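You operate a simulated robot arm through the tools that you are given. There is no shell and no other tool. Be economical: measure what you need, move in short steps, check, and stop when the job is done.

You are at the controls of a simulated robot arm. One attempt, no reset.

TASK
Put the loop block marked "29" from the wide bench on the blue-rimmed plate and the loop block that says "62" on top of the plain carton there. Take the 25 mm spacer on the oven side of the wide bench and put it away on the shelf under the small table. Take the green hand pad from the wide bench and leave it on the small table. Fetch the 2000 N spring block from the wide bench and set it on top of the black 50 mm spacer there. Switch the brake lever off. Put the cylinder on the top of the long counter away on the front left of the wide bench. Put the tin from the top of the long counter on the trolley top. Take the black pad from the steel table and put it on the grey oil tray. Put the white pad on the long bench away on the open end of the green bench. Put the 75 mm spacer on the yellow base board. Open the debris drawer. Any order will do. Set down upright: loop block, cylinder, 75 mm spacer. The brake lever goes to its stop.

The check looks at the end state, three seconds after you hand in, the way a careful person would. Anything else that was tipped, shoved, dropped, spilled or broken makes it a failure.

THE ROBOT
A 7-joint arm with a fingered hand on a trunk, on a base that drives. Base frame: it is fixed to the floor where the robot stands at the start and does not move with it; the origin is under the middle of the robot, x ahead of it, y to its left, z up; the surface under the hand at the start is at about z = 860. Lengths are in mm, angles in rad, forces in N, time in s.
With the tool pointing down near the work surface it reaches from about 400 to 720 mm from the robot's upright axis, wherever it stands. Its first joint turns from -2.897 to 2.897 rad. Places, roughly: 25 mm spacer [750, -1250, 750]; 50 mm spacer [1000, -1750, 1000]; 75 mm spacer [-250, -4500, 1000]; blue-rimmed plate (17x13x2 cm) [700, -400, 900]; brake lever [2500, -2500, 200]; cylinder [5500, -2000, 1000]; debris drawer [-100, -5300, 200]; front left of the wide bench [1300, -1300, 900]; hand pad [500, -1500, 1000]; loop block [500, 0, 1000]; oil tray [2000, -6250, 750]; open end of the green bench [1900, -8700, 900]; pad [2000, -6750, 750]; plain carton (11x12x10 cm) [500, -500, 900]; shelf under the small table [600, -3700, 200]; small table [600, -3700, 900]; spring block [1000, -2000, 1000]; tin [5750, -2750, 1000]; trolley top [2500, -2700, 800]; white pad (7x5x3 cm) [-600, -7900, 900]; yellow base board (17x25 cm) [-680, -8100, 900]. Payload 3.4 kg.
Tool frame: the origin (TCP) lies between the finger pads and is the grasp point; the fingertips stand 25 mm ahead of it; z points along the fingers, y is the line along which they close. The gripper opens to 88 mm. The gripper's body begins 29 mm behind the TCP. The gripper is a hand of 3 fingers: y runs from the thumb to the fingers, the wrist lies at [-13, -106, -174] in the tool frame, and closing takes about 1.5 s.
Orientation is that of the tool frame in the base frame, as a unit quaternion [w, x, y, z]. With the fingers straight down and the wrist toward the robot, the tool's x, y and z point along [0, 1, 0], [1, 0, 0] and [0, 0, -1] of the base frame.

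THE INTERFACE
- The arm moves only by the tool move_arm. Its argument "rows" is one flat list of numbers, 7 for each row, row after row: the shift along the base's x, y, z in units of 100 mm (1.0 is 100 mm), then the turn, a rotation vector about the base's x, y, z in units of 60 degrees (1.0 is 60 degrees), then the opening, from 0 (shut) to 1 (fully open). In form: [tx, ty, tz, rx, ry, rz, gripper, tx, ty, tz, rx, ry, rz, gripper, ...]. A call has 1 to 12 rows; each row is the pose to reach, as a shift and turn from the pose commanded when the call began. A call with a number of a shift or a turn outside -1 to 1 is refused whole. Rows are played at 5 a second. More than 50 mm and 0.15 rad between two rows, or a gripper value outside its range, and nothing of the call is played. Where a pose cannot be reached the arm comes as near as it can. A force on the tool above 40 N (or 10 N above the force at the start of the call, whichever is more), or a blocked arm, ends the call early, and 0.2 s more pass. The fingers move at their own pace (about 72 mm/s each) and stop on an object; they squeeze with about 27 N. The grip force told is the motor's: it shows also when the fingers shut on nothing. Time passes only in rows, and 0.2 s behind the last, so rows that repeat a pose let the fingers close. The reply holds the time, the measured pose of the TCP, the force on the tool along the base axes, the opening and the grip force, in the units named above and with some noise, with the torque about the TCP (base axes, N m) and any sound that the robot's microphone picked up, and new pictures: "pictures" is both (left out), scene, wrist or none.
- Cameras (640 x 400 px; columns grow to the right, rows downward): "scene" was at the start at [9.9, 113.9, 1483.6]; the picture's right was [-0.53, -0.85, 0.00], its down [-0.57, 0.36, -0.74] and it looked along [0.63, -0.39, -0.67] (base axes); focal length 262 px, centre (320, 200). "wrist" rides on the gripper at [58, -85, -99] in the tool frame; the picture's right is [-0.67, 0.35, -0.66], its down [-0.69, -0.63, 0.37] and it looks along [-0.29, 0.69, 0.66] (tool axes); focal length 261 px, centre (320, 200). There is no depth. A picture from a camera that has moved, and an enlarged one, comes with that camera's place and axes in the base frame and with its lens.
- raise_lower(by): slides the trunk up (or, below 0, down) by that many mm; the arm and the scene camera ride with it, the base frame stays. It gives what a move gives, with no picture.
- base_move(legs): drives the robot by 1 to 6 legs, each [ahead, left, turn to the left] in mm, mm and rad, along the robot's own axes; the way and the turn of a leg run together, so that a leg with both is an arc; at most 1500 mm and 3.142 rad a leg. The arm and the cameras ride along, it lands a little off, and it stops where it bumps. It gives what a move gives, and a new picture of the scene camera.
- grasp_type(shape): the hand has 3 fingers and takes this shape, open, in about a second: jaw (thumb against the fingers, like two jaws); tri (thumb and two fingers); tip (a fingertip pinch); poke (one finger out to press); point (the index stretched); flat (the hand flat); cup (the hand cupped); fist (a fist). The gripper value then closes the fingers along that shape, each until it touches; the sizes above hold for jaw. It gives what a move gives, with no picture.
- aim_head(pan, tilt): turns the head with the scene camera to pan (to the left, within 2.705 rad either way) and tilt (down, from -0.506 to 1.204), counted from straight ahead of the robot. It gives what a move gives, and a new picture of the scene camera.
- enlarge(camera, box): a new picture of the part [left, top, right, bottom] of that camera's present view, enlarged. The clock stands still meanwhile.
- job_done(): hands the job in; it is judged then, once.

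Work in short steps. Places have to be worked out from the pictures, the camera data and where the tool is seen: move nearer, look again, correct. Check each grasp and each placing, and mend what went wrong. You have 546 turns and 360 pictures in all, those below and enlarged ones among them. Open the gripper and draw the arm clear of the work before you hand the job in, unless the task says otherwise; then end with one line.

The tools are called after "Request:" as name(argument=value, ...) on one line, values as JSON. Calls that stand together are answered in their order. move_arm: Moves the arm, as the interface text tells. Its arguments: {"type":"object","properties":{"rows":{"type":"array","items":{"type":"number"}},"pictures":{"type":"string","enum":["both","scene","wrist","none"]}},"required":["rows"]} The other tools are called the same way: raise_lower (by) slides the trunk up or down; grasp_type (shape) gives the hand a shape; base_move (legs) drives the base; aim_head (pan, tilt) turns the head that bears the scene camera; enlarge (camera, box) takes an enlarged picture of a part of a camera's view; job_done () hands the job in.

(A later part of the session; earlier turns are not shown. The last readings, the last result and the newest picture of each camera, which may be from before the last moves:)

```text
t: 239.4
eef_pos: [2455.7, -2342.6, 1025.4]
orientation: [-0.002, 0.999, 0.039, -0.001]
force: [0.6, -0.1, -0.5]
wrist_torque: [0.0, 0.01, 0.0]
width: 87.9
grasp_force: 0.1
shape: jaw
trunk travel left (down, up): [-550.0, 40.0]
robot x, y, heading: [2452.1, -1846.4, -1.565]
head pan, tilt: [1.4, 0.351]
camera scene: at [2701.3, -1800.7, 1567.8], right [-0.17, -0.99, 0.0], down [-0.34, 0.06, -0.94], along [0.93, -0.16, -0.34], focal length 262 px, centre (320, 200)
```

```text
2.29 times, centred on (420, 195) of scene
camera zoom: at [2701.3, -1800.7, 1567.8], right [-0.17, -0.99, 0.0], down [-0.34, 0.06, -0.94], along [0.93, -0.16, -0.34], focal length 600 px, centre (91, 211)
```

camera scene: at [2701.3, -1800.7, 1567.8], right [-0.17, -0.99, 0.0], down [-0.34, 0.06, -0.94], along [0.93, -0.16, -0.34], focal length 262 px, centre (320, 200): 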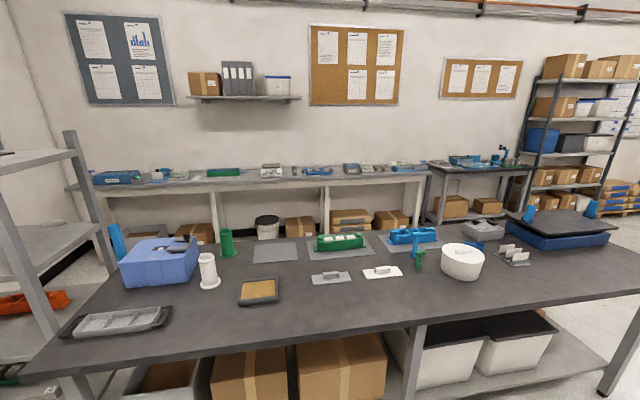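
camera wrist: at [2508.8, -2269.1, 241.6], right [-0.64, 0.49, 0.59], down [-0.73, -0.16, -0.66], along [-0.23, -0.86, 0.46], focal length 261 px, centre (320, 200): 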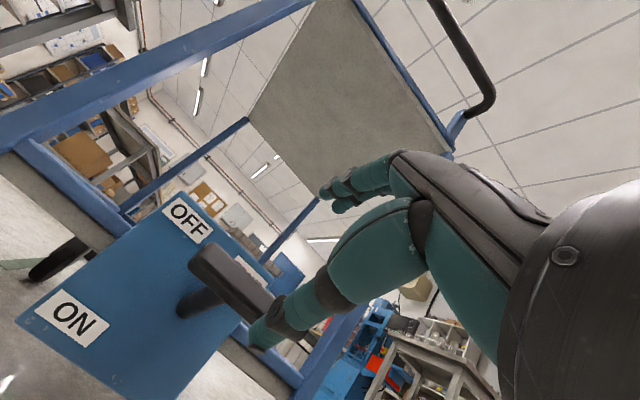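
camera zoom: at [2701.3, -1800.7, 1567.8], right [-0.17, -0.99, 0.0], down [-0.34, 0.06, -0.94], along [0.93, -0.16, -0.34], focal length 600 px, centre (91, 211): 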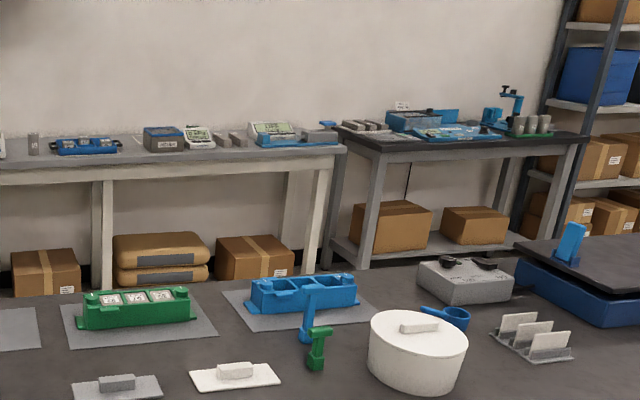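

Cylinder seen on the long counter at ≈(5430,-1996); counter front edge x≈5003. I need to go round the dark bench's far end (y≈-3600). Drive in the corridor between trolley and bench.

Request:
base_move(legs=[[0, 530, 0], [1100, 0, 0], [1000, 0, 0]])

Request:
aim_head(pan=1.0, tilt=0.5)

```text
t: 252.5
eef_pos: [3000.2, -4444.1, 1024.4]
orientation: [-0.003, 0.999, 0.041, -0.002]
force: [0.2, 0.4, 0.1]
wrist_torque: [0.03, -0.01, 0.0]
width: 87.9
grasp_force: 0.0
shape: jaw
trunk travel left (down, up): [-550.0, 40.0]
robot x, y, heading: [2991.5, -3948.9, -1.564]
head pan, tilt: [1.4, 0.351]
camera scene: at [3241.3, -3901.8, 1567.8], right [-0.16, -0.99, 0.0], down [-0.34, 0.06, -0.94], along [0.93, -0.15, -0.34], focal length 262 px, centre (320, 200)
```

scene: 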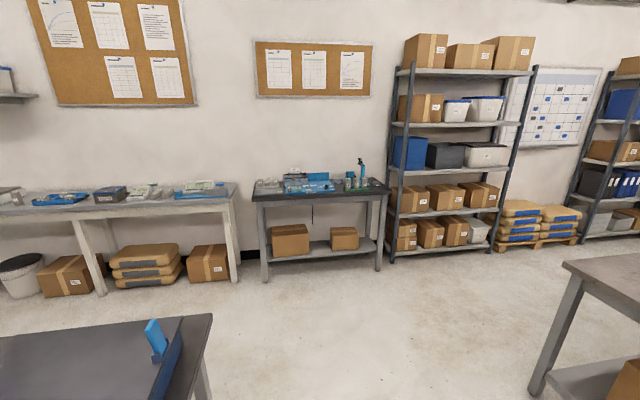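

```text
t: 253.3
eef_pos: [2999.2, -4445.2, 1025.1]
orientation: [-0.003, 0.999, 0.04, -0.001]
force: [-0.9, 0.9, 0.2]
wrist_torque: [-0.02, 0.01, -0.02]
width: 87.9
grasp_force: 0.0
shape: jaw
trunk travel left (down, up): [-550.0, 40.0]
robot x, y, heading: [2995.4, -3946.8, -1.565]
head pan, tilt: [1.0, 0.499]
camera scene: at [3226.5, -3934.9, 1554.1], right [-0.53, -0.85, 0.0], down [-0.4, 0.26, -0.88], along [0.74, -0.47, -0.48], focal length 262 px, centre (320, 200)
```

scene: 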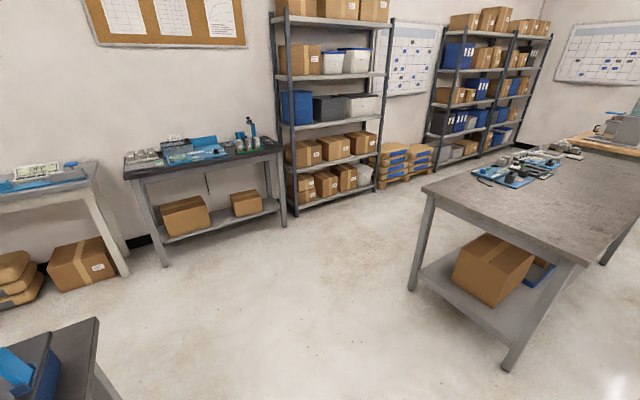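

Request:
move_arm(rows=[0, 0.2, 0.4, 0, 0, 0, 1, 0, 0.4, 0.8, 0, 0, 0, 1, 0, 0.5, 1, 0, 0, 0, 1], pictures="none")

Request:
base_move(legs=[[0, 0, 1.565], [1500, 0, 0], [60, 0, 0], [0, 1000, 0]])

Request:
aim_head(pan=0.1, tilt=0.55)

```text
t: 254.1
eef_pos: [2998.0, -4393.5, 1124.7]
orientation: [-0.002, 0.999, 0.04, -0.001]
force: [0.9, 0.5, 0.0]
wrist_torque: [-0.01, 0.01, 0.0]
width: 88.0
grasp_force: 0.1
shape: jaw
trunk travel left (down, up): [-550.0, 40.0]
robot x, y, heading: [2991.3, -3951.8, -1.557]
head pan, tilt: [1.0, 0.499]
```

```text
t: 270.7
eef_pos: [5023.3, -2990.9, 1125.3]
orientation: [-0.001, 0.687, 0.727, -0.002]
force: [0.7, -0.5, -0.9]
wrist_torque: [0.02, 0.0, 0.0]
width: 87.7
grasp_force: 0.0
shape: jaw
trunk travel left (down, up): [-550.0, 40.0]
robot x, y, heading: [4577.7, -2986.0, -0.018]
head pan, tilt: [1.0, 0.499]
camera scene: at [4569.5, -2750.0, 1554.1], right [0.83, -0.55, 0.0], down [-0.27, -0.4, -0.88], along [0.49, 0.73, -0.48], focal length 262 px, centre (320, 200)
```

scene: 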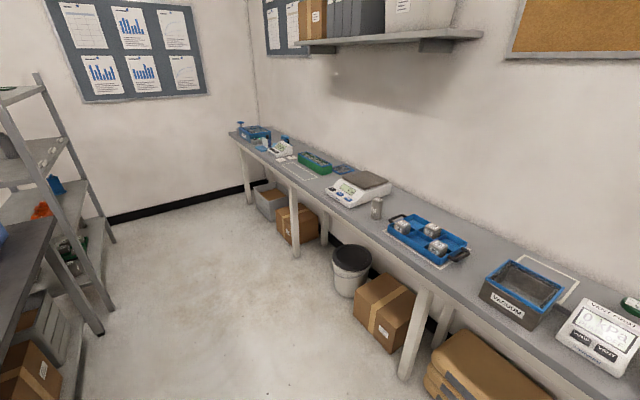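

```text
t: 271.9
eef_pos: [5023.3, -2991.1, 1124.5]
orientation: [-0.002, 0.687, 0.727, -0.003]
force: [0.1, -0.4, 0.4]
wrist_torque: [0.0, 0.02, -0.02]
width: 87.7
grasp_force: 0.0
shape: jaw
trunk travel left (down, up): [-550.0, 40.0]
robot x, y, heading: [4578.5, -2986.2, -0.022]
head pan, tilt: [0.099, 0.55]
camera scene: at [4608.5, -2818.5, 1549.5], right [0.08, -1.0, 0.0], down [-0.52, -0.04, -0.85], along [0.85, 0.07, -0.52], focal length 262 px, centre (320, 200)
```

scene: 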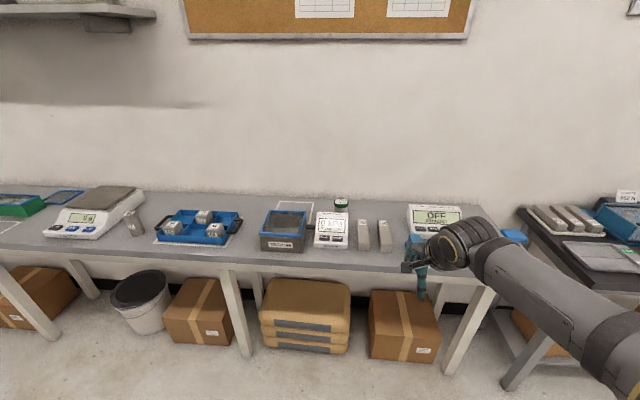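

Request:
enlarge(camera="scene", box=[230, 170, 430, 290])

Request:
enlarge(camera="scene", box=[50, 170, 250, 290])

```text
3.20 times, centred on (330, 230) of scene
camera zoom: at [4608.5, -2818.5, 1549.5], right [0.08, -1.0, 0.0], down [-0.52, -0.04, -0.85], along [0.85, 0.07, -0.52], focal length 839 px, centre (288, 104)
```

zoom: 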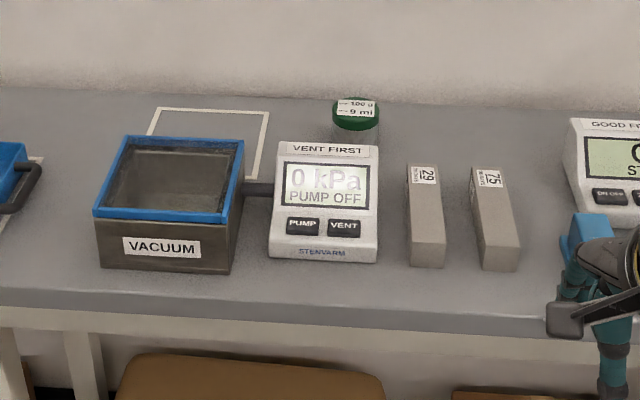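

```text
3.20 times, centred on (150, 230) of scene
camera zoom: at [4608.5, -2818.5, 1549.5], right [0.08, -1.0, 0.0], down [-0.52, -0.04, -0.85], along [0.85, 0.07, -0.52], focal length 839 px, centre (864, 104)
```

zoom: 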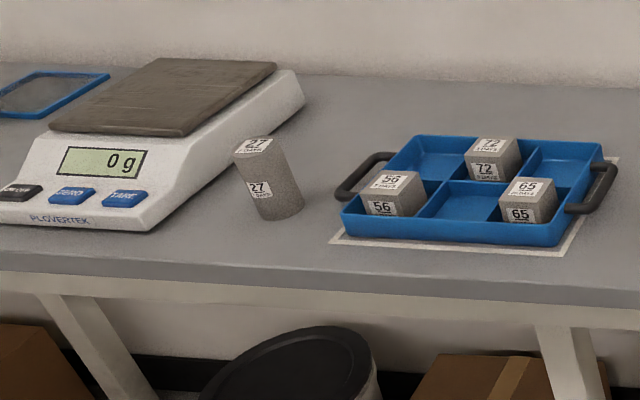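

The tin (green-lid jar, "100 g / 9 ml") is at ≈(5630,-2832) behind the vacuum gauge; counter edge x≈5307. Move up to the counter.

Request:
base_move(legs=[[0, 150, 0.02], [250, 0, 0], [100, 0, 0]])

Request:
move_arm(rows=[0.4, 0, 0, 0, 0, 0, 1, 0.8, 0, -0.1, 0, 0, 0, 1, 1.0, 0, -0.2, 0, 0, 0, 1], pictures="both")

```text
t: 275.4
eef_pos: [5376.3, -2830.2, 1125.2]
orientation: [-0.001, 0.68, 0.733, -0.003]
force: [0.1, -0.3, 0.0]
wrist_torque: [0.04, -0.01, 0.0]
width: 87.8
grasp_force: 0.1
shape: jaw
trunk travel left (down, up): [-550.0, 40.0]
robot x, y, heading: [4929.0, -2831.1, 0.002]
head pan, tilt: [0.099, 0.55]
camera scene: at [4957.7, -2666.5, 1549.5], right [0.1, -0.99, 0.0], down [-0.52, -0.05, -0.85], along [0.85, 0.09, -0.52], focal length 262 px, centre (320, 200)
```

scene: 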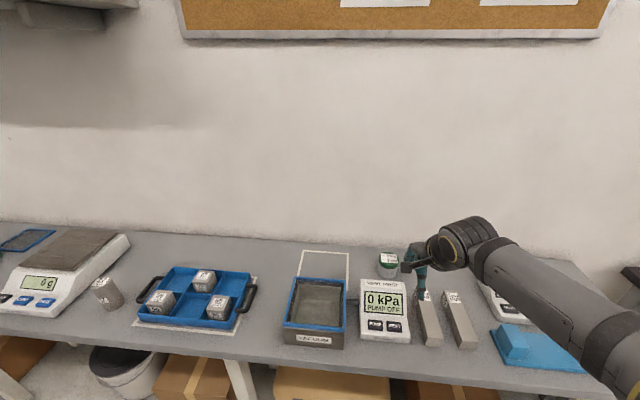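

```text
t: 276.2
eef_pos: [5475.9, -2829.8, 1105.0]
orientation: [-0.001, 0.68, 0.733, -0.002]
force: [0.1, -0.3, -0.2]
wrist_torque: [0.0, 0.02, -0.02]
width: 88.2
grasp_force: 0.1
shape: jaw
trunk travel left (down, up): [-550.0, 40.0]
robot x, y, heading: [4928.9, -2836.2, 0.002]
head pan, tilt: [0.099, 0.55]
camera scene: at [4956.8, -2666.4, 1549.5], right [0.1, -0.99, 0.0], down [-0.52, -0.05, -0.85], along [0.85, 0.09, -0.52], focal length 262 px, centre (320, 200)
camera wrist: at [5387.6, -2778.2, 1203.2], right [0.4, -0.64, 0.66], down [-0.58, -0.73, -0.36], along [0.71, -0.23, -0.66], focal length 261 px, centre (320, 200)
```

scene: 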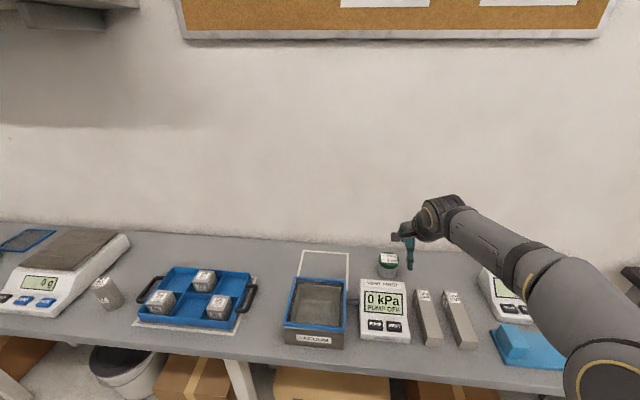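
wrist: 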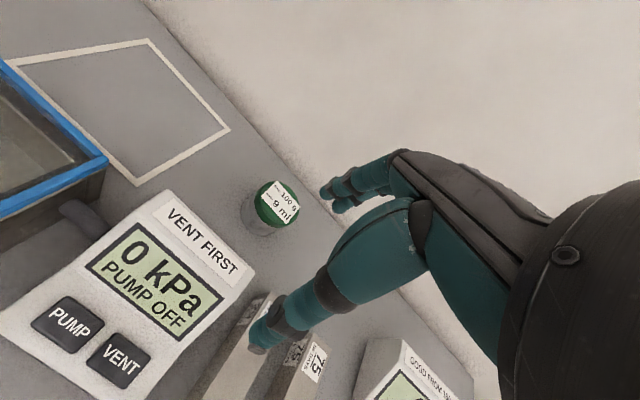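

Request:
enlarge(camera="scene", box=[340, 230, 440, 330])

Request:
enlarge(camera="wrist", box=[200, 140, 340, 280])

```text
4.00 times, centred on (390, 280) of scene
camera zoom: at [4956.8, -2666.4, 1549.5], right [0.1, -0.99, 0.0], down [-0.52, -0.05, -0.85], along [0.85, 0.09, -0.52], focal length 1049 px, centre (40, -120)
```

zoom: 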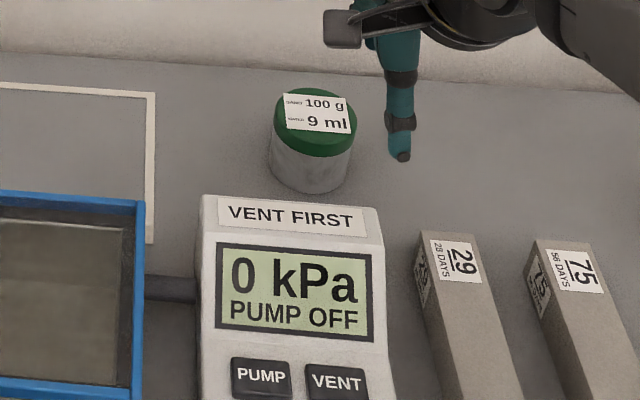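

```text
2.86 times, centred on (270, 210) of wrist
camera zoom: at [5387.6, -2778.2, 1203.2], right [0.4, -0.64, 0.66], down [-0.58, -0.73, -0.36], along [0.71, -0.23, -0.66], focal length 745 px, centre (463, 171)
```

zoom: 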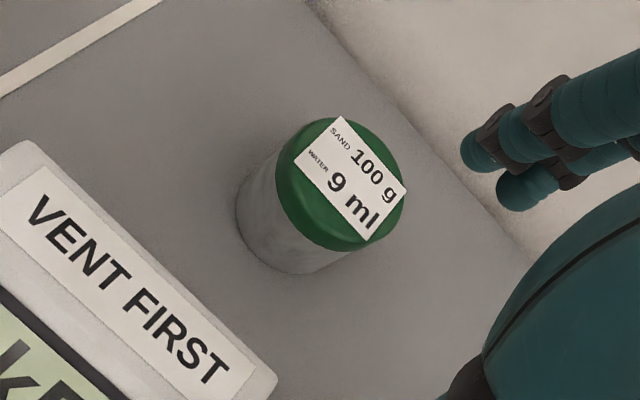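

Tin lid centre ≈(5613,-2826), top z≈932, Ø≈68. Approach above it.

Request:
move_arm(rows=[0.4, 0, -0.1, 0, 0, 0, 1, 0.8, 0.02, -0.2, 0, 0, 0, 1, 1.0, 0.03, -0.4, 0, 0, 0, 1], pictures="none")

Request:
move_arm(rows=[0.2, 0, -0.2, 0, 0, 0, 1, 0.36, 0, -0.5, 0, 0, 0, 1], pictures="wrist")

```text
t: 277.0
eef_pos: [5575.2, -2826.2, 1065.4]
orientation: [-0.001, 0.68, 0.733, -0.003]
force: [-0.4, -0.3, 0.7]
wrist_torque: [0.02, -0.01, 0.02]
width: 87.9
grasp_force: 0.0
shape: jaw
trunk travel left (down, up): [-550.0, 40.0]
robot x, y, heading: [4930.7, -2833.3, 0.007]
head pan, tilt: [0.099, 0.55]
```

```text
t: 277.6
eef_pos: [5611.7, -2825.7, 1015.1]
orientation: [-0.001, 0.679, 0.734, -0.003]
force: [0.2, -0.6, -1.0]
wrist_torque: [0.02, 0.0, -0.01]
width: 87.9
grasp_force: 0.1
shape: jaw
trunk travel left (down, up): [-550.0, 40.0]
robot x, y, heading: [4930.6, -2834.6, 0.006]
head pan, tilt: [0.099, 0.55]
camera wrist: at [5523.9, -2774.8, 1112.3], right [0.4, -0.64, 0.65], down [-0.58, -0.73, -0.36], along [0.71, -0.23, -0.66], focal length 261 px, centre (320, 200)
```

wrist: 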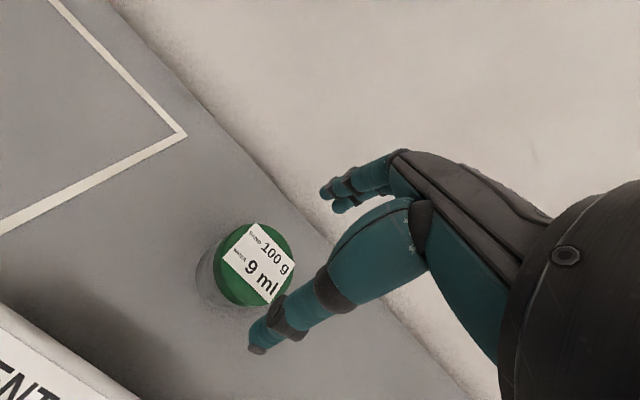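

Request:
move_arm(rows=[0.05, 0, -0.3, 0, 0, 0, 1, 0.05, 0, -0.62, 0, 0, 0, 1], pictures="wrist")

```text
t: 278.2
eef_pos: [5616.1, -2825.6, 953.2]
orientation: [0.0, 0.679, 0.734, -0.003]
force: [0.2, -0.2, -0.2]
wrist_torque: [-0.02, 0.0, 0.02]
width: 88.1
grasp_force: 0.0
shape: jaw
trunk travel left (down, up): [-550.0, 40.0]
robot x, y, heading: [4928.0, -2834.6, 0.007]
head pan, tilt: [0.099, 0.55]
camera wrist: at [5528.1, -2775.0, 1050.7], right [0.4, -0.64, 0.66], down [-0.58, -0.73, -0.36], along [0.71, -0.23, -0.66], focal length 261 px, centre (320, 200)
```

wrist: 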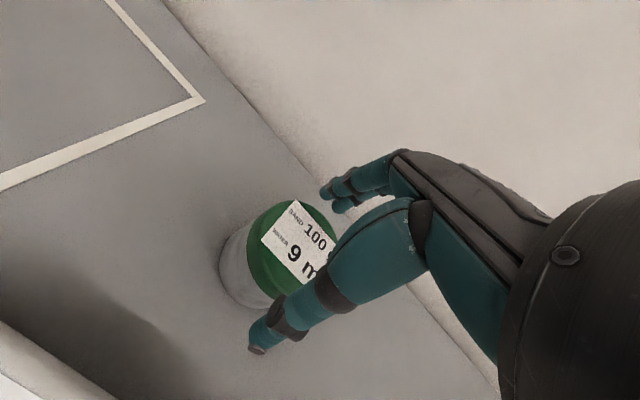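

Request:
move_arm(rows=[-0.01, 0.02, -0.22, 0, 0, 0, 1, -0.01, 0.02, -0.45, 0, 0, 0, 1, -0.01, 0.02, -0.45, 0, 0, 0, 0, -0.01, 0.02, -0.45, 0, 0, 0, 0, -0.01, 0.02, -0.45, 0, 0, 0, 0, -0.01, 0.02, -0.45, 0, 0, 0, 0, -0.01, 0.02, -0.45, 0, 0, 0, 0, -0.01, 0.02, -0.45, 0, 0, 0, 0, -0.01, 0.02, -0.2, 0, 0, 0, 0, -0.01, 0.02, 0.1, 0, 0, 0, 0], pictures="wrist")

```text
t: 280.4
eef_pos: [5615.1, -2824.6, 964.7]
orientation: [-0.001, 0.679, 0.734, -0.003]
force: [0.1, -0.2, -0.7]
wrist_torque: [0.03, 0.0, 0.06]
width: 62.8
grasp_force: 27.1
shape: jaw
trunk travel left (down, up): [-550.0, 40.0]
robot x, y, heading: [4931.6, -2834.0, 0.005]
head pan, tilt: [0.099, 0.55]
camera wrist: at [5527.1, -2772.7, 1062.0], right [0.4, -0.64, 0.65], down [-0.58, -0.73, -0.36], along [0.71, -0.23, -0.66], focal length 261 px, centre (320, 200)
```

wrist: 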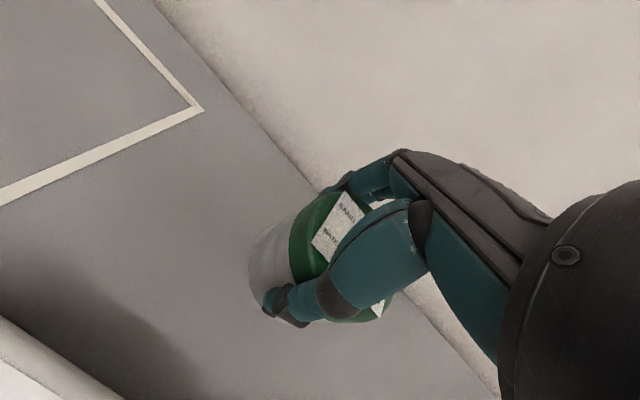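

Tin held. Lift and retract, then drive back round to the trolley.

Request:
move_arm(rows=[0, 0, 0.4, 0, 0, 0, 0, -0.2, 0, 0.8, 0, 0, 0, 0, -0.6, 0, 1, 0, 0, 0, 0, -1, 0, 1, 0, 0, 0, 0], pictures="none")

Request:
move_arm(rows=[-0.4, 0, 0.1, 0, 0, 0, 0, -0.8, 0, 0.2, 0, 0, 0, 0, -1, 0, 0.4, 0, 0, 0, 0], pictures="none")

Request:
base_move(legs=[[-360, 0, 0], [0, -1130, 0], [-700, 0, 0]])

```text
t: 281.4
eef_pos: [5513.5, -2823.3, 1062.4]
orientation: [-0.001, 0.679, 0.734, -0.002]
force: [-0.4, -0.3, -1.7]
wrist_torque: [0.03, 0.02, 0.02]
width: 62.6
grasp_force: 26.9
shape: jaw
trunk travel left (down, up): [-550.0, 40.0]
robot x, y, heading: [4929.3, -2832.8, 0.004]
head pan, tilt: [0.099, 0.55]
```

```text
t: 282.2
eef_pos: [5414.3, -2823.5, 1101.8]
orientation: [0.0, 0.679, 0.734, -0.002]
force: [0.9, -0.4, -1.8]
wrist_torque: [0.02, 0.03, -0.02]
width: 62.9
grasp_force: 27.3
shape: jaw
trunk travel left (down, up): [-550.0, 40.0]
robot x, y, heading: [4928.8, -2831.2, 0.004]
head pan, tilt: [0.099, 0.55]
```

```text
t: 293.3
eef_pos: [4362.3, -3957.3, 1101.9]
orientation: [0.0, 0.679, 0.734, -0.002]
force: [-0.5, 0.0, -0.7]
wrist_torque: [0.04, 0.01, 0.01]
width: 62.6
grasp_force: 26.8
shape: jaw
trunk travel left (down, up): [-550.0, 40.0]
robot x, y, heading: [3876.4, -3965.5, -0.001]
head pan, tilt: [0.099, 0.55]
camera scene: at [3904.4, -3800.3, 1549.5], right [0.1, -0.99, 0.0], down [-0.52, -0.05, -0.85], along [0.85, 0.09, -0.52], focal length 262 px, centre (320, 200)
```

scene: 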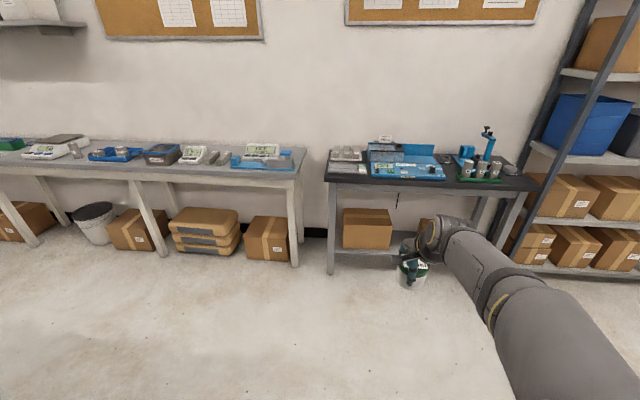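

Request:
base_move(legs=[[0, -200, 0], [-1400, 0, 0], [-680, 0, 0]])

Request:
aim_head(pan=0.5, tilt=0.6)

```text
t: 304.9
eef_pos: [2280.0, -4160.8, 1103.5]
orientation: [0.0, 0.681, 0.732, -0.002]
force: [-0.2, -0.4, -1.4]
wrist_torque: [0.02, 0.0, 0.0]
width: 62.6
grasp_force: 27.0
shape: jaw
trunk travel left (down, up): [-550.0, 40.0]
robot x, y, heading: [1794.0, -4167.4, -0.0]
head pan, tilt: [0.099, 0.55]
camera scene: at [1822.5, -4002.1, 1549.5], right [0.1, -0.99, 0.0], down [-0.52, -0.05, -0.85], along [0.85, 0.09, -0.52], focal length 262 px, centre (320, 200)
```

scene: 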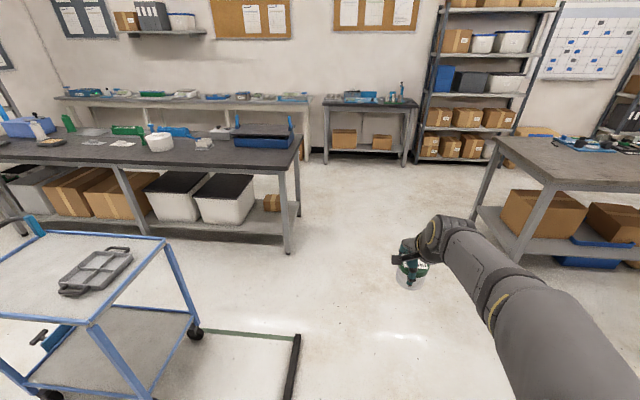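

```text
t: 305.8
eef_pos: [2280.1, -4160.2, 1102.6]
orientation: [-0.001, 0.681, 0.732, -0.003]
force: [0.5, -0.2, -2.4]
wrist_torque: [-0.04, -0.01, 0.01]
width: 62.4
grasp_force: 27.5
shape: jaw
trunk travel left (down, up): [-550.0, 40.0]
robot x, y, heading: [1795.9, -4168.1, 0.0]
head pan, tilt: [0.499, 0.6]
camera scene: at [1811.1, -3968.8, 1545.0], right [0.48, -0.88, 0.0], down [-0.5, -0.27, -0.83], along [0.72, 0.39, -0.56], focal length 262 px, centre (320, 200)
```

scene: 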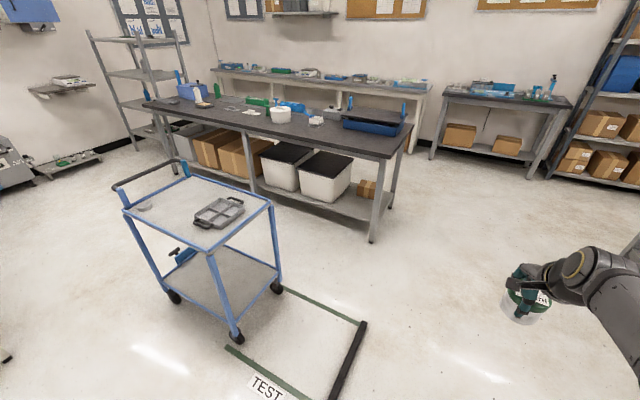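

Trolley top free spot ≈(2420,-2830). Drive alongside.

Request:
base_move(legs=[[0, 1330, 0], [30, 0, 0]])

Request:
aim_head(pan=0.1, tilt=0.85)

```text
t: 312.9
eef_pos: [2308.3, -2827.9, 1101.9]
orientation: [-0.001, 0.679, 0.734, -0.002]
force: [0.6, -0.8, -1.0]
wrist_torque: [0.02, 0.03, 0.01]
width: 62.4
grasp_force: 27.1
shape: jaw
trunk travel left (down, up): [-550.0, 40.0]
robot x, y, heading: [1819.9, -2836.8, 0.008]
head pan, tilt: [0.499, 0.6]
camera scene: at [1838.1, -2637.1, 1545.0], right [0.48, -0.88, 0.0], down [-0.5, -0.27, -0.82], along [0.72, 0.4, -0.57], focal length 262 px, centre (320, 200)
```

scene: 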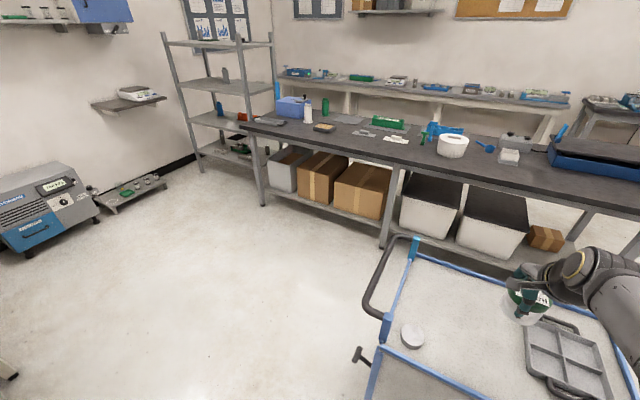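

```text
t: 313.7
eef_pos: [2307.7, -2826.8, 1101.8]
orientation: [-0.001, 0.679, 0.734, -0.003]
force: [0.1, -0.3, -1.4]
wrist_torque: [0.0, -0.03, 0.02]
width: 62.6
grasp_force: 26.8
shape: jaw
trunk travel left (down, up): [-550.0, 40.0]
robot x, y, heading: [1822.1, -2838.5, 0.005]
head pan, tilt: [0.099, 0.85]
camera scene: at [1837.0, -2671.6, 1524.2], right [0.1, -0.99, 0.0], down [-0.75, -0.08, -0.66], along [0.66, 0.07, -0.75], focal length 262 px, centre (320, 200)
```

scene: 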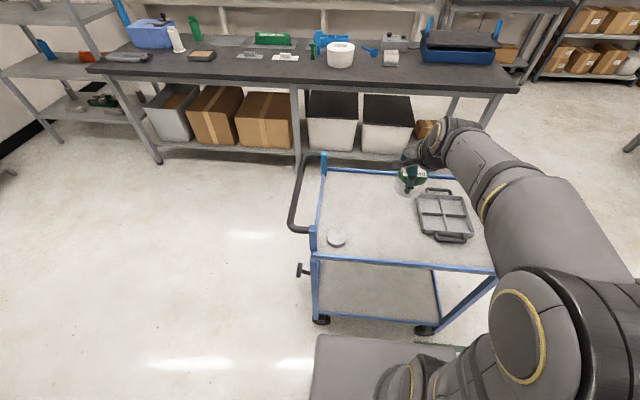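

Request:
move_arm(rows=[0.4, 0.08, -0.1, 0, 0, 0, 0, 0.8, 0.15, -0.3, 0, 0, 0, 0, 1.0, 0.15, -0.7, 0, 0, 0, 0, 1.0, 0.15, -1, 0, 0, 0, 0], pictures="none")

Request:
move_arm(rows=[0.1, 0, -0.4, 0, 0, 0, 0, 0.1, 0, -0.8, 0, 0, 0, 0, 0.1, 0, -1, 0, 0, 0, 0], pictures="wrist")

```text
t: 314.7
eef_pos: [2407.0, -2812.6, 1001.2]
orientation: [0.0, 0.678, 0.735, -0.002]
force: [-0.3, -1.0, -2.6]
wrist_torque: [0.02, -0.01, -0.01]
width: 62.4
grasp_force: 27.1
shape: jaw
trunk travel left (down, up): [-550.0, 40.0]
robot x, y, heading: [1819.1, -2836.9, 0.006]
head pan, tilt: [0.099, 0.85]
```

```text
t: 315.5
eef_pos: [2417.6, -2813.0, 901.9]
orientation: [-0.001, 0.679, 0.735, -0.002]
force: [-0.2, -0.4, -1.4]
wrist_torque: [0.06, 0.03, 0.02]
width: 62.5
grasp_force: 27.2
shape: jaw
trunk travel left (down, up): [-550.0, 40.0]
robot x, y, heading: [1818.9, -2838.1, 0.009]
head pan, tilt: [0.099, 0.85]
camera wrist: at [2329.2, -2760.8, 999.6], right [0.4, -0.64, 0.65], down [-0.58, -0.73, -0.36], along [0.71, -0.23, -0.66], focal length 261 px, centre (320, 200)
```

wrist: 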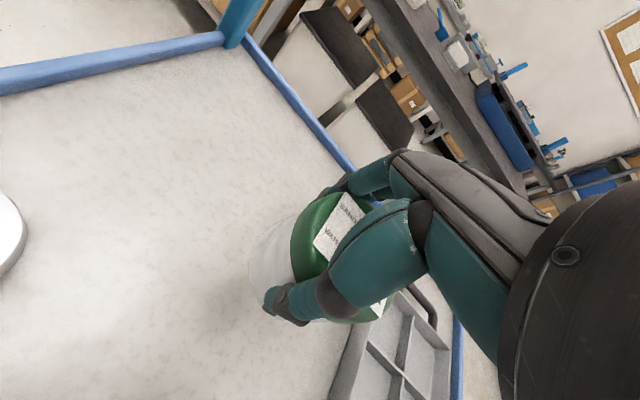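

Clear of disc and tray. Lower gently until contact.

Request:
move_arm(rows=[0, 0, -0.2, 0, 0, 0, 0, 0, 0, -0.3, 0, 0, 0, 0, 0, 0, -0.36, 0, 0, 0, 0, 0, 0, -0.42, 0, 0, 0, 0, 0, 0, -0.48, 0, 0, 0, 0, 0, 0, -0.54, 0, 0, 0, 0], pictures="none")

```text
t: 316.9
eef_pos: [2417.2, -2811.9, 847.7]
orientation: [0.0, 0.678, 0.735, -0.002]
force: [-0.5, 0.5, -1.3]
wrist_torque: [-0.01, -0.01, 0.01]
width: 62.2
grasp_force: 26.9
shape: jaw
trunk travel left (down, up): [-550.0, 40.0]
robot x, y, heading: [1819.6, -2837.6, 0.006]
head pan, tilt: [0.099, 0.85]
```

Request:
move_arm(rows=[0, 0, -0.05, 0, 0, 0, 0, 0, 0, -0.1, 0, 0, 0, 0, 0, 0, -0.15, 0, 0, 0, 0, 0, 0, -0.2, 0, 0, 0, 0, 0, 0, -0.25, 0, 0, 0, 0, 0, 0, -0.3, 0, 0, 0, 0], pictures="wrist")

```text
t: 318.3
eef_pos: [2417.0, -2812.5, 818.4]
orientation: [0.0, 0.679, 0.734, -0.001]
force: [-0.4, 0.6, -1.5]
wrist_torque: [0.05, 0.02, 0.02]
width: 62.3
grasp_force: 27.1
shape: jaw
trunk travel left (down, up): [-550.0, 40.0]
robot x, y, heading: [1818.4, -2838.6, 0.009]
head pan, tilt: [0.099, 0.85]
camera wrist: at [2329.1, -2760.8, 916.6], right [0.4, -0.64, 0.66], down [-0.58, -0.73, -0.36], along [0.71, -0.23, -0.66], focal length 261 px, centre (320, 200)
```

wrist: 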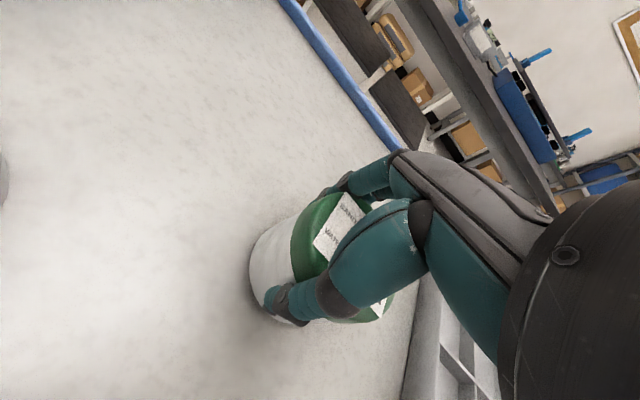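

Request:
move_arm(rows=[0, 0, -0.04, 0, 0, 0, 0, 0, 0, -0.08, 0, 0, 0, 0, 0, 0, -0.12, 0, 0, 0, 0, 0, 0, -0.16, 0, 0, 0, 0, 0, 0, -0.2, 0, 0, 0, 0], pictures="none")

```text
t: 319.7
eef_pos: [2420.6, -2810.4, 805.6]
orientation: [0.005, 0.679, 0.734, 0.004]
force: [-3.6, 1.1, 21.1]
wrist_torque: [-0.08, 0.49, -0.03]
width: 61.6
grasp_force: 26.7
shape: jaw
trunk travel left (down, up): [-550.0, 40.0]
robot x, y, heading: [1820.1, -2835.9, 0.007]
head pan, tilt: [0.099, 0.85]
stopped in row 5: the force on the tool passed its limit at 41 N (the readings are from after the stop); the commanded pose is now the measured one
```

Request:
move_arm(rows=[0, 0, 0.02, 0, 0, 0, 0, 0, 0, 0.02, 0, 0, 0, 1, 0, 0, 0.02, 0, 0, 0, 1, 0, 0, 0.02, 0, 0, 0, 1, 0, 0, 0.02, 0, 0, 0, 1, 0, 0, 0.3, 0, 0, 0, 1, 0, 0, 0.7, 0, 0, 0, 1, 0, 0, 1, 0, 0, 0, 1], pictures="wrist")

```text
t: 321.5
eef_pos: [2418.9, -2811.4, 900.9]
orientation: [0.002, 0.68, 0.733, 0.002]
force: [-0.6, 0.1, -0.4]
wrist_torque: [0.0, 0.01, 0.02]
width: 87.8
grasp_force: 0.0
shape: jaw
trunk travel left (down, up): [-550.0, 40.0]
robot x, y, heading: [1820.6, -2839.9, 0.0]
head pan, tilt: [0.099, 0.85]
camera wrist: at [2330.0, -2760.4, 998.4], right [0.4, -0.64, 0.66], down [-0.57, -0.73, -0.37], along [0.72, -0.23, -0.66], focal length 261 px, centre (320, 200)
```

wrist: 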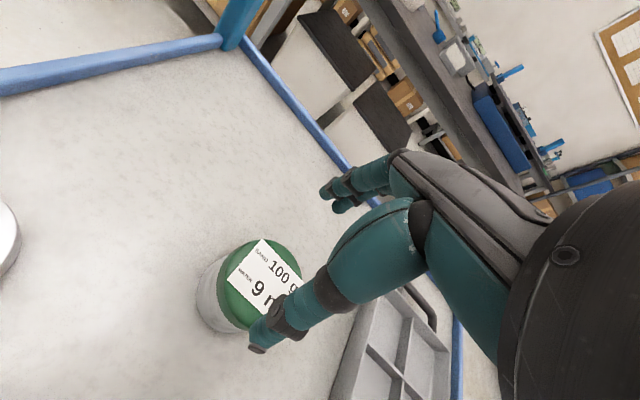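

Tin stands on the trolley. Next the cylinder: raise/retract and take the long way round to the counter.

Request:
move_arm(rows=[0, 0, 0.4, 0, 0, 0, 1, 0, 0, 0.8, 0, 0, 0, 1, -0.3, 0, 1, 0, 0, 0, 1], pictures="none")

Request:
move_arm(rows=[-0.3, 0, 0.3, 0, 0, 0, 1, -0.6, 0, 0.6, 0, 0, 0, 1, -0.9, 0, 0.9, 0, 0, 0, 1], pictures="none")

Request:
base_move(legs=[[-40, 0, 0], [0, -1330, 0], [1400, 0, 0], [1370, 0, 0], [0, 1100, 0], [0, 1050, 0]])

```text
t: 322.3
eef_pos: [2389.9, -2811.0, 1002.0]
orientation: [0.003, 0.679, 0.734, 0.002]
force: [-0.4, 0.1, -0.5]
wrist_torque: [-0.03, -0.02, 0.0]
width: 87.8
grasp_force: 0.2
shape: jaw
trunk travel left (down, up): [-550.0, 40.0]
robot x, y, heading: [1820.8, -2836.1, 0.003]
head pan, tilt: [0.099, 0.85]
```

```text
t: 323.1
eef_pos: [2299.3, -2811.5, 1093.0]
orientation: [0.003, 0.679, 0.734, 0.001]
force: [-0.6, -0.3, 0.7]
wrist_torque: [0.02, -0.02, -0.03]
width: 88.0
grasp_force: 0.1
shape: jaw
trunk travel left (down, up): [-550.0, 40.0]
robot x, y, heading: [1820.2, -2838.7, 0.0]
head pan, tilt: [0.099, 0.85]
```

```text
t: 353.5
eef_pos: [5014.2, -1928.2, 1092.7]
orientation: [0.004, 0.68, 0.733, 0.001]
force: [0.1, 0.8, -0.7]
wrist_torque: [0.02, -0.01, 0.0]
width: 87.7
grasp_force: 0.0
shape: jaw
trunk travel left (down, up): [-550.0, 40.0]
robot x, y, heading: [4531.7, -1956.0, -0.001]
head pan, tilt: [0.099, 0.85]
camera scene: at [4550.7, -1788.0, 1524.1], right [0.1, -0.99, 0.0], down [-0.75, -0.08, -0.66], along [0.66, 0.07, -0.75], focal length 262 px, centre (320, 200)
```

scene: 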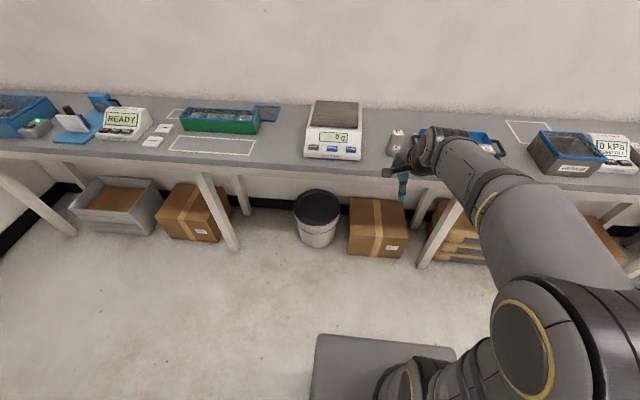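

Request:
base_move(legs=[[320, 0, 0]])

Request:
move_arm(rows=[0.2, -0.25, 0, 0, 0, 0, 1, 0.3, -0.5, 0, 0, 0, 0, 1, 0.3, -0.6, -0.1, 0, 0, 0, 1], pictures="both")

```text
t: 355.6
eef_pos: [5334.8, -1926.6, 1090.8]
orientation: [0.003, 0.679, 0.734, 0.0]
force: [-0.4, -0.6, 0.7]
wrist_torque: [-0.02, 0.01, -0.02]
width: 87.9
grasp_force: 0.2
shape: jaw
trunk travel left (down, up): [-550.0, 40.0]
robot x, y, heading: [4853.6, -1957.0, 0.003]
head pan, tilt: [0.099, 0.85]
camera scene: at [4872.2, -1786.8, 1524.1], right [0.1, -0.99, 0.0], down [-0.75, -0.08, -0.66], along [0.66, 0.07, -0.75], focal length 262 px, centre (320, 200)
```

scene: 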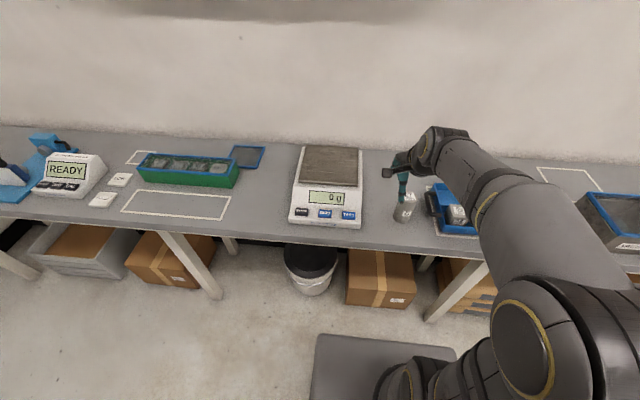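

```text
t: 356.4
eef_pos: [5364.5, -1987.7, 1080.8]
orientation: [0.003, 0.679, 0.735, 0.002]
force: [0.0, -0.3, 0.0]
wrist_torque: [-0.01, 0.01, -0.02]
width: 87.8
grasp_force: 0.1
shape: jaw
trunk travel left (down, up): [-550.0, 40.0]
robot x, y, heading: [4854.6, -1952.2, 0.005]
head pan, tilt: [0.099, 0.85]
camera scene: at [4871.5, -1786.8, 1524.1], right [0.1, -0.99, 0.0], down [-0.75, -0.08, -0.66], along [0.66, 0.07, -0.75], focal length 262 px, centre (320, 200)
camera wrist: at [5275.5, -1936.3, 1178.7], right [0.4, -0.64, 0.66], down [-0.57, -0.73, -0.37], along [0.72, -0.23, -0.66], focal length 261 px, centre (320, 200)
```

scene: 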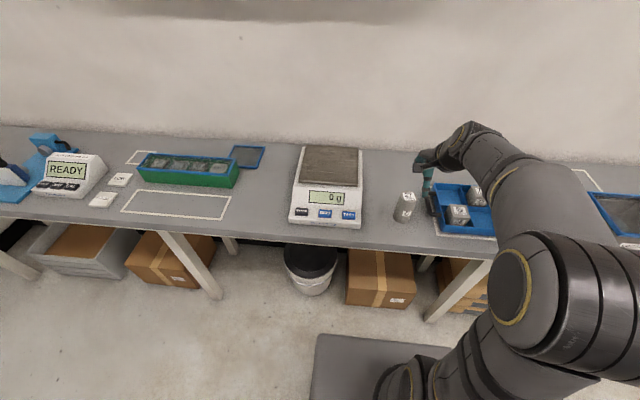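
wrist: 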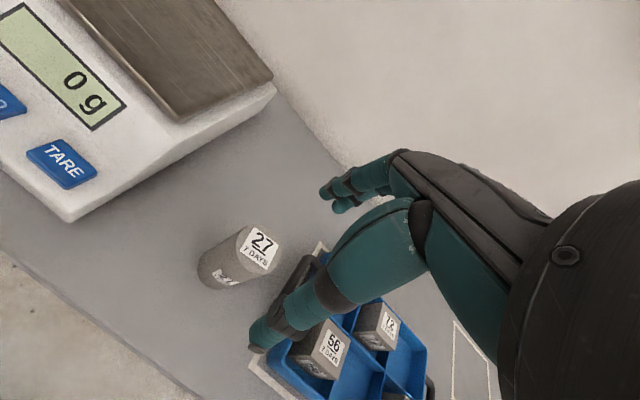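

Cylinder at ≈(5402,-1986), top ≈966. Approach and grip its upper part.

Request:
move_arm(rows=[0.2, 0.02, -0.1, 0, 0, 0, 1, 0.37, 0.02, -0.4, 0, 0, 0, 1, 0.37, 0.02, -0.8, 0, 0, 0, 1], pictures="wrist")

```text
t: 357.2
eef_pos: [5402.8, -1985.7, 1002.0]
orientation: [0.003, 0.679, 0.734, 0.002]
force: [-0.5, 0.2, -0.1]
wrist_torque: [0.01, 0.01, 0.0]
width: 87.8
grasp_force: 0.1
shape: jaw
trunk travel left (down, up): [-550.0, 40.0]
robot x, y, heading: [4855.3, -1949.9, 0.003]
head pan, tilt: [0.099, 0.85]
camera wrist: at [5313.2, -1934.1, 1098.8], right [0.39, -0.64, 0.66], down [-0.57, -0.73, -0.37], along [0.72, -0.23, -0.66], focal length 261 px, centre (320, 200)
```

wrist: 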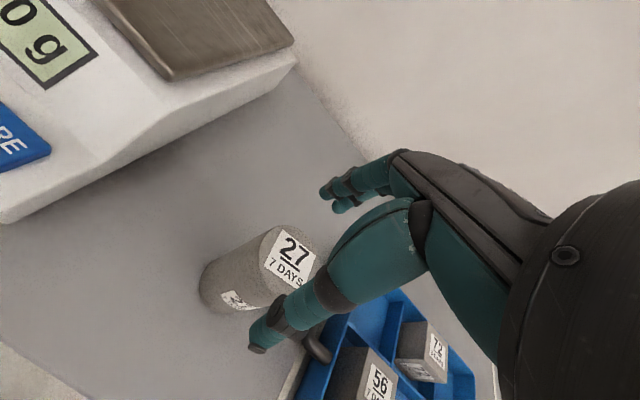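

Request:
move_arm(rows=[0, 0.01, -0.3, 0, 0, 0, 1, 0, 0.01, -0.55, 0, 0, 0, 1, 0, 0.01, -0.55, 0, 0, 0, 0, 0, 0.01, -0.55, 0, 0, 0, 0, 0, 0.01, -0.55, 0, 0, 0, 0, 0, 0.01, -0.55, 0, 0, 0, 0, 0, 0.01, -0.55, 0, 0, 0, 0, 0, 0.01, -0.55, 0, 0, 0, 0, 0, 0.01, -0.55, 0, 0, 0, 0, 0, 0.01, -0.3, 0, 0, 0, 0, 0, 0.01, 0.1, 0, 0, 0, 0], pictures="wrist")

```text
t: 359.6
eef_pos: [5403.0, -1984.7, 1011.1]
orientation: [0.001, 0.68, 0.734, 0.002]
force: [0.2, 0.2, -4.5]
wrist_torque: [0.07, 0.01, -0.01]
width: 40.9
grasp_force: 26.7
shape: jaw
trunk travel left (down, up): [-550.0, 40.0]
robot x, y, heading: [4857.9, -1954.8, 0.005]
head pan, tilt: [0.099, 0.85]
camera wrist: at [5313.6, -1933.5, 1108.9], right [0.4, -0.64, 0.66], down [-0.57, -0.73, -0.37], along [0.72, -0.23, -0.66], focal length 261 px, centre (320, 200)
```

wrist: 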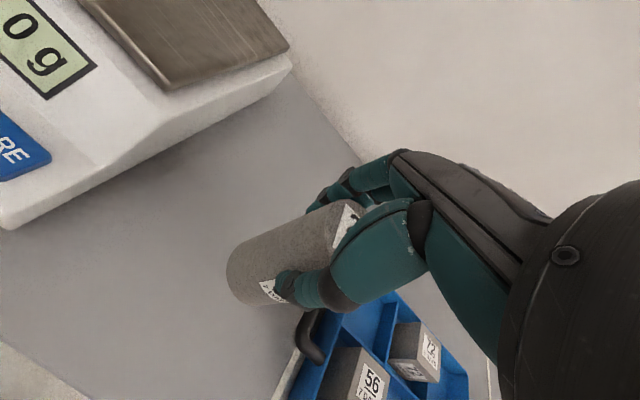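

Cylinder held (41 mm). Raise, retract and drive back around toward the far side of the wide bench.

Request:
move_arm(rows=[0, 0, 0.4, 0, 0, 0, 0, -0.3, 0, 0.7, 0, 0, 0, 0, -0.6, 0, 1, 0, 0, 0, 0], pictures="none")

Request:
base_move(legs=[[-330, 0, 0], [0, -1100, 0], [0, -1120, 0], [-770, 0, 0], [-770, 0, 0], [0, 0, 1.571]])

```text
t: 360.4
eef_pos: [5340.9, -1985.2, 1112.6]
orientation: [0.002, 0.679, 0.734, 0.002]
force: [-0.6, 0.5, -4.8]
wrist_torque: [0.06, 0.01, -0.04]
width: 40.3
grasp_force: 26.2
shape: jaw
trunk travel left (down, up): [-550.0, 40.0]
robot x, y, heading: [4853.2, -1952.3, 0.004]
head pan, tilt: [0.099, 0.85]
```

```text
t: 384.5
eef_pos: [3034.9, -3701.9, 1113.3]
orientation: [0.0, -0.029, 1.0, 0.002]
force: [0.6, -0.4, -4.1]
wrist_torque: [0.0, 0.04, -0.04]
width: 40.3
grasp_force: 26.9
shape: jaw
trunk travel left (down, up): [-550.0, 40.0]
robot x, y, heading: [2991.6, -4188.9, 1.558]
head pan, tilt: [0.099, 0.85]
camera scene: at [2829.4, -4167.7, 1524.1], right [1.0, 0.08, 0.0], down [0.06, -0.75, -0.66], along [-0.06, 0.66, -0.75], focal length 262 px, centre (320, 200)
```

scene: 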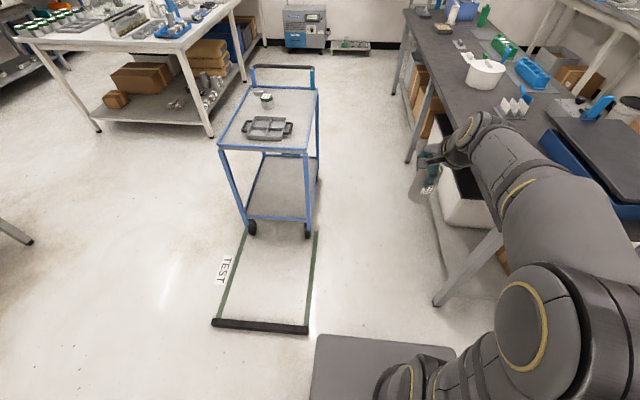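

Request:
base_move(legs=[[1200, 0, 0.013], [1230, 0, 0], [0, 540, 0], [0, 0, 1.571], [0, -450, 0], [300, 0, 0]])

```text
t: 406.9
eef_pos: [1708.3, -1240.3, 1111.9]
orientation: [0.001, 0.725, -0.689, -0.002]
force: [0.1, 0.5, -4.6]
wrist_torque: [-0.09, -0.01, 0.01]
width: 39.7
grasp_force: 26.9
shape: jaw
trunk travel left (down, up): [-550.0, 40.0]
robot x, y, heading: [2195.0, -1283.9, 3.12]
head pan, tilt: [0.099, 0.85]
camera scene: at [2171.5, -1449.2, 1524.1], right [-0.08, 1.0, 0.0], down [0.75, 0.06, -0.66], along [-0.66, -0.05, -0.75], focal length 262 px, centre (320, 200)
```

scene: 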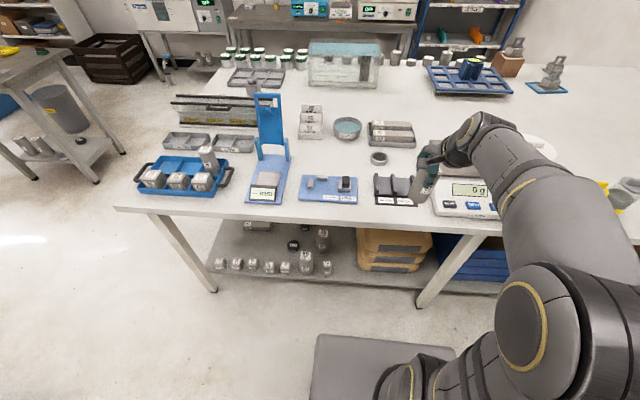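

Free spot near (1300,-1300): ≈(1365,-1400), between ring, bowl and clamp plate. Drive closer.

Request:
base_move(legs=[[0, 130, 0.022], [185, 0, 0]])

Request:
move_arm(rows=[-0.3, 0, 0, 0, 0, 0, 0, -0.6, 0, 0, 0, 0, 0, 0, -0.9, 0, 0, 0, 0, 0, 0], pictures="wrist")

```text
t: 409.4
eef_pos: [1521.0, -1384.0, 1111.5]
orientation: [0.002, 0.733, -0.68, -0.001]
force: [-0.3, 0.6, -5.1]
wrist_torque: [-0.03, -0.03, 0.0]
width: 39.6
grasp_force: 27.5
shape: jaw
trunk travel left (down, up): [-550.0, 40.0]
robot x, y, heading: [2012.1, -1418.7, -3.142]
head pan, tilt: [0.099, 0.85]
camera scene: at [1988.4, -1582.0, 1524.1], right [-0.1, 0.99, 0.0], down [0.75, 0.08, -0.66], along [-0.66, -0.07, -0.75], focal length 262 px, centre (320, 200)
```

scene: 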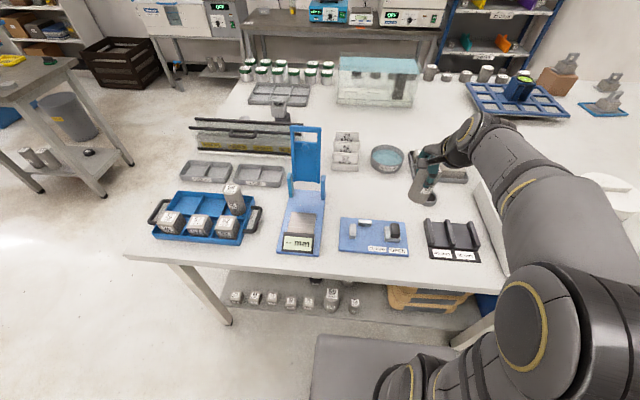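

```text
t: 410.2
eef_pos: [1431.6, -1384.1, 1111.9]
orientation: [0.002, 0.733, -0.68, -0.002]
force: [0.2, 0.2, -4.7]
wrist_torque: [-0.03, 0.02, -0.02]
width: 39.8
grasp_force: 26.7
shape: jaw
trunk travel left (down, up): [-550.0, 40.0]
robot x, y, heading: [2007.3, -1414.5, -3.143]
head pan, tilt: [0.099, 0.85]
camera wrist: at [1521.1, -1436.2, 1209.2], right [-0.39, 0.64, 0.66], down [0.57, 0.73, -0.37], along [-0.72, 0.23, -0.66], focal length 261 px, centre (320, 200)
```

wrist: 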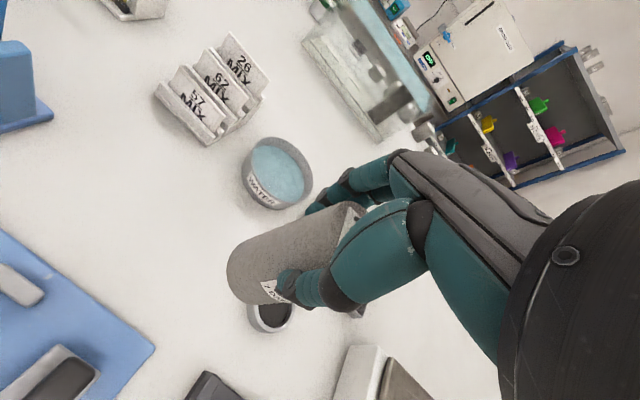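

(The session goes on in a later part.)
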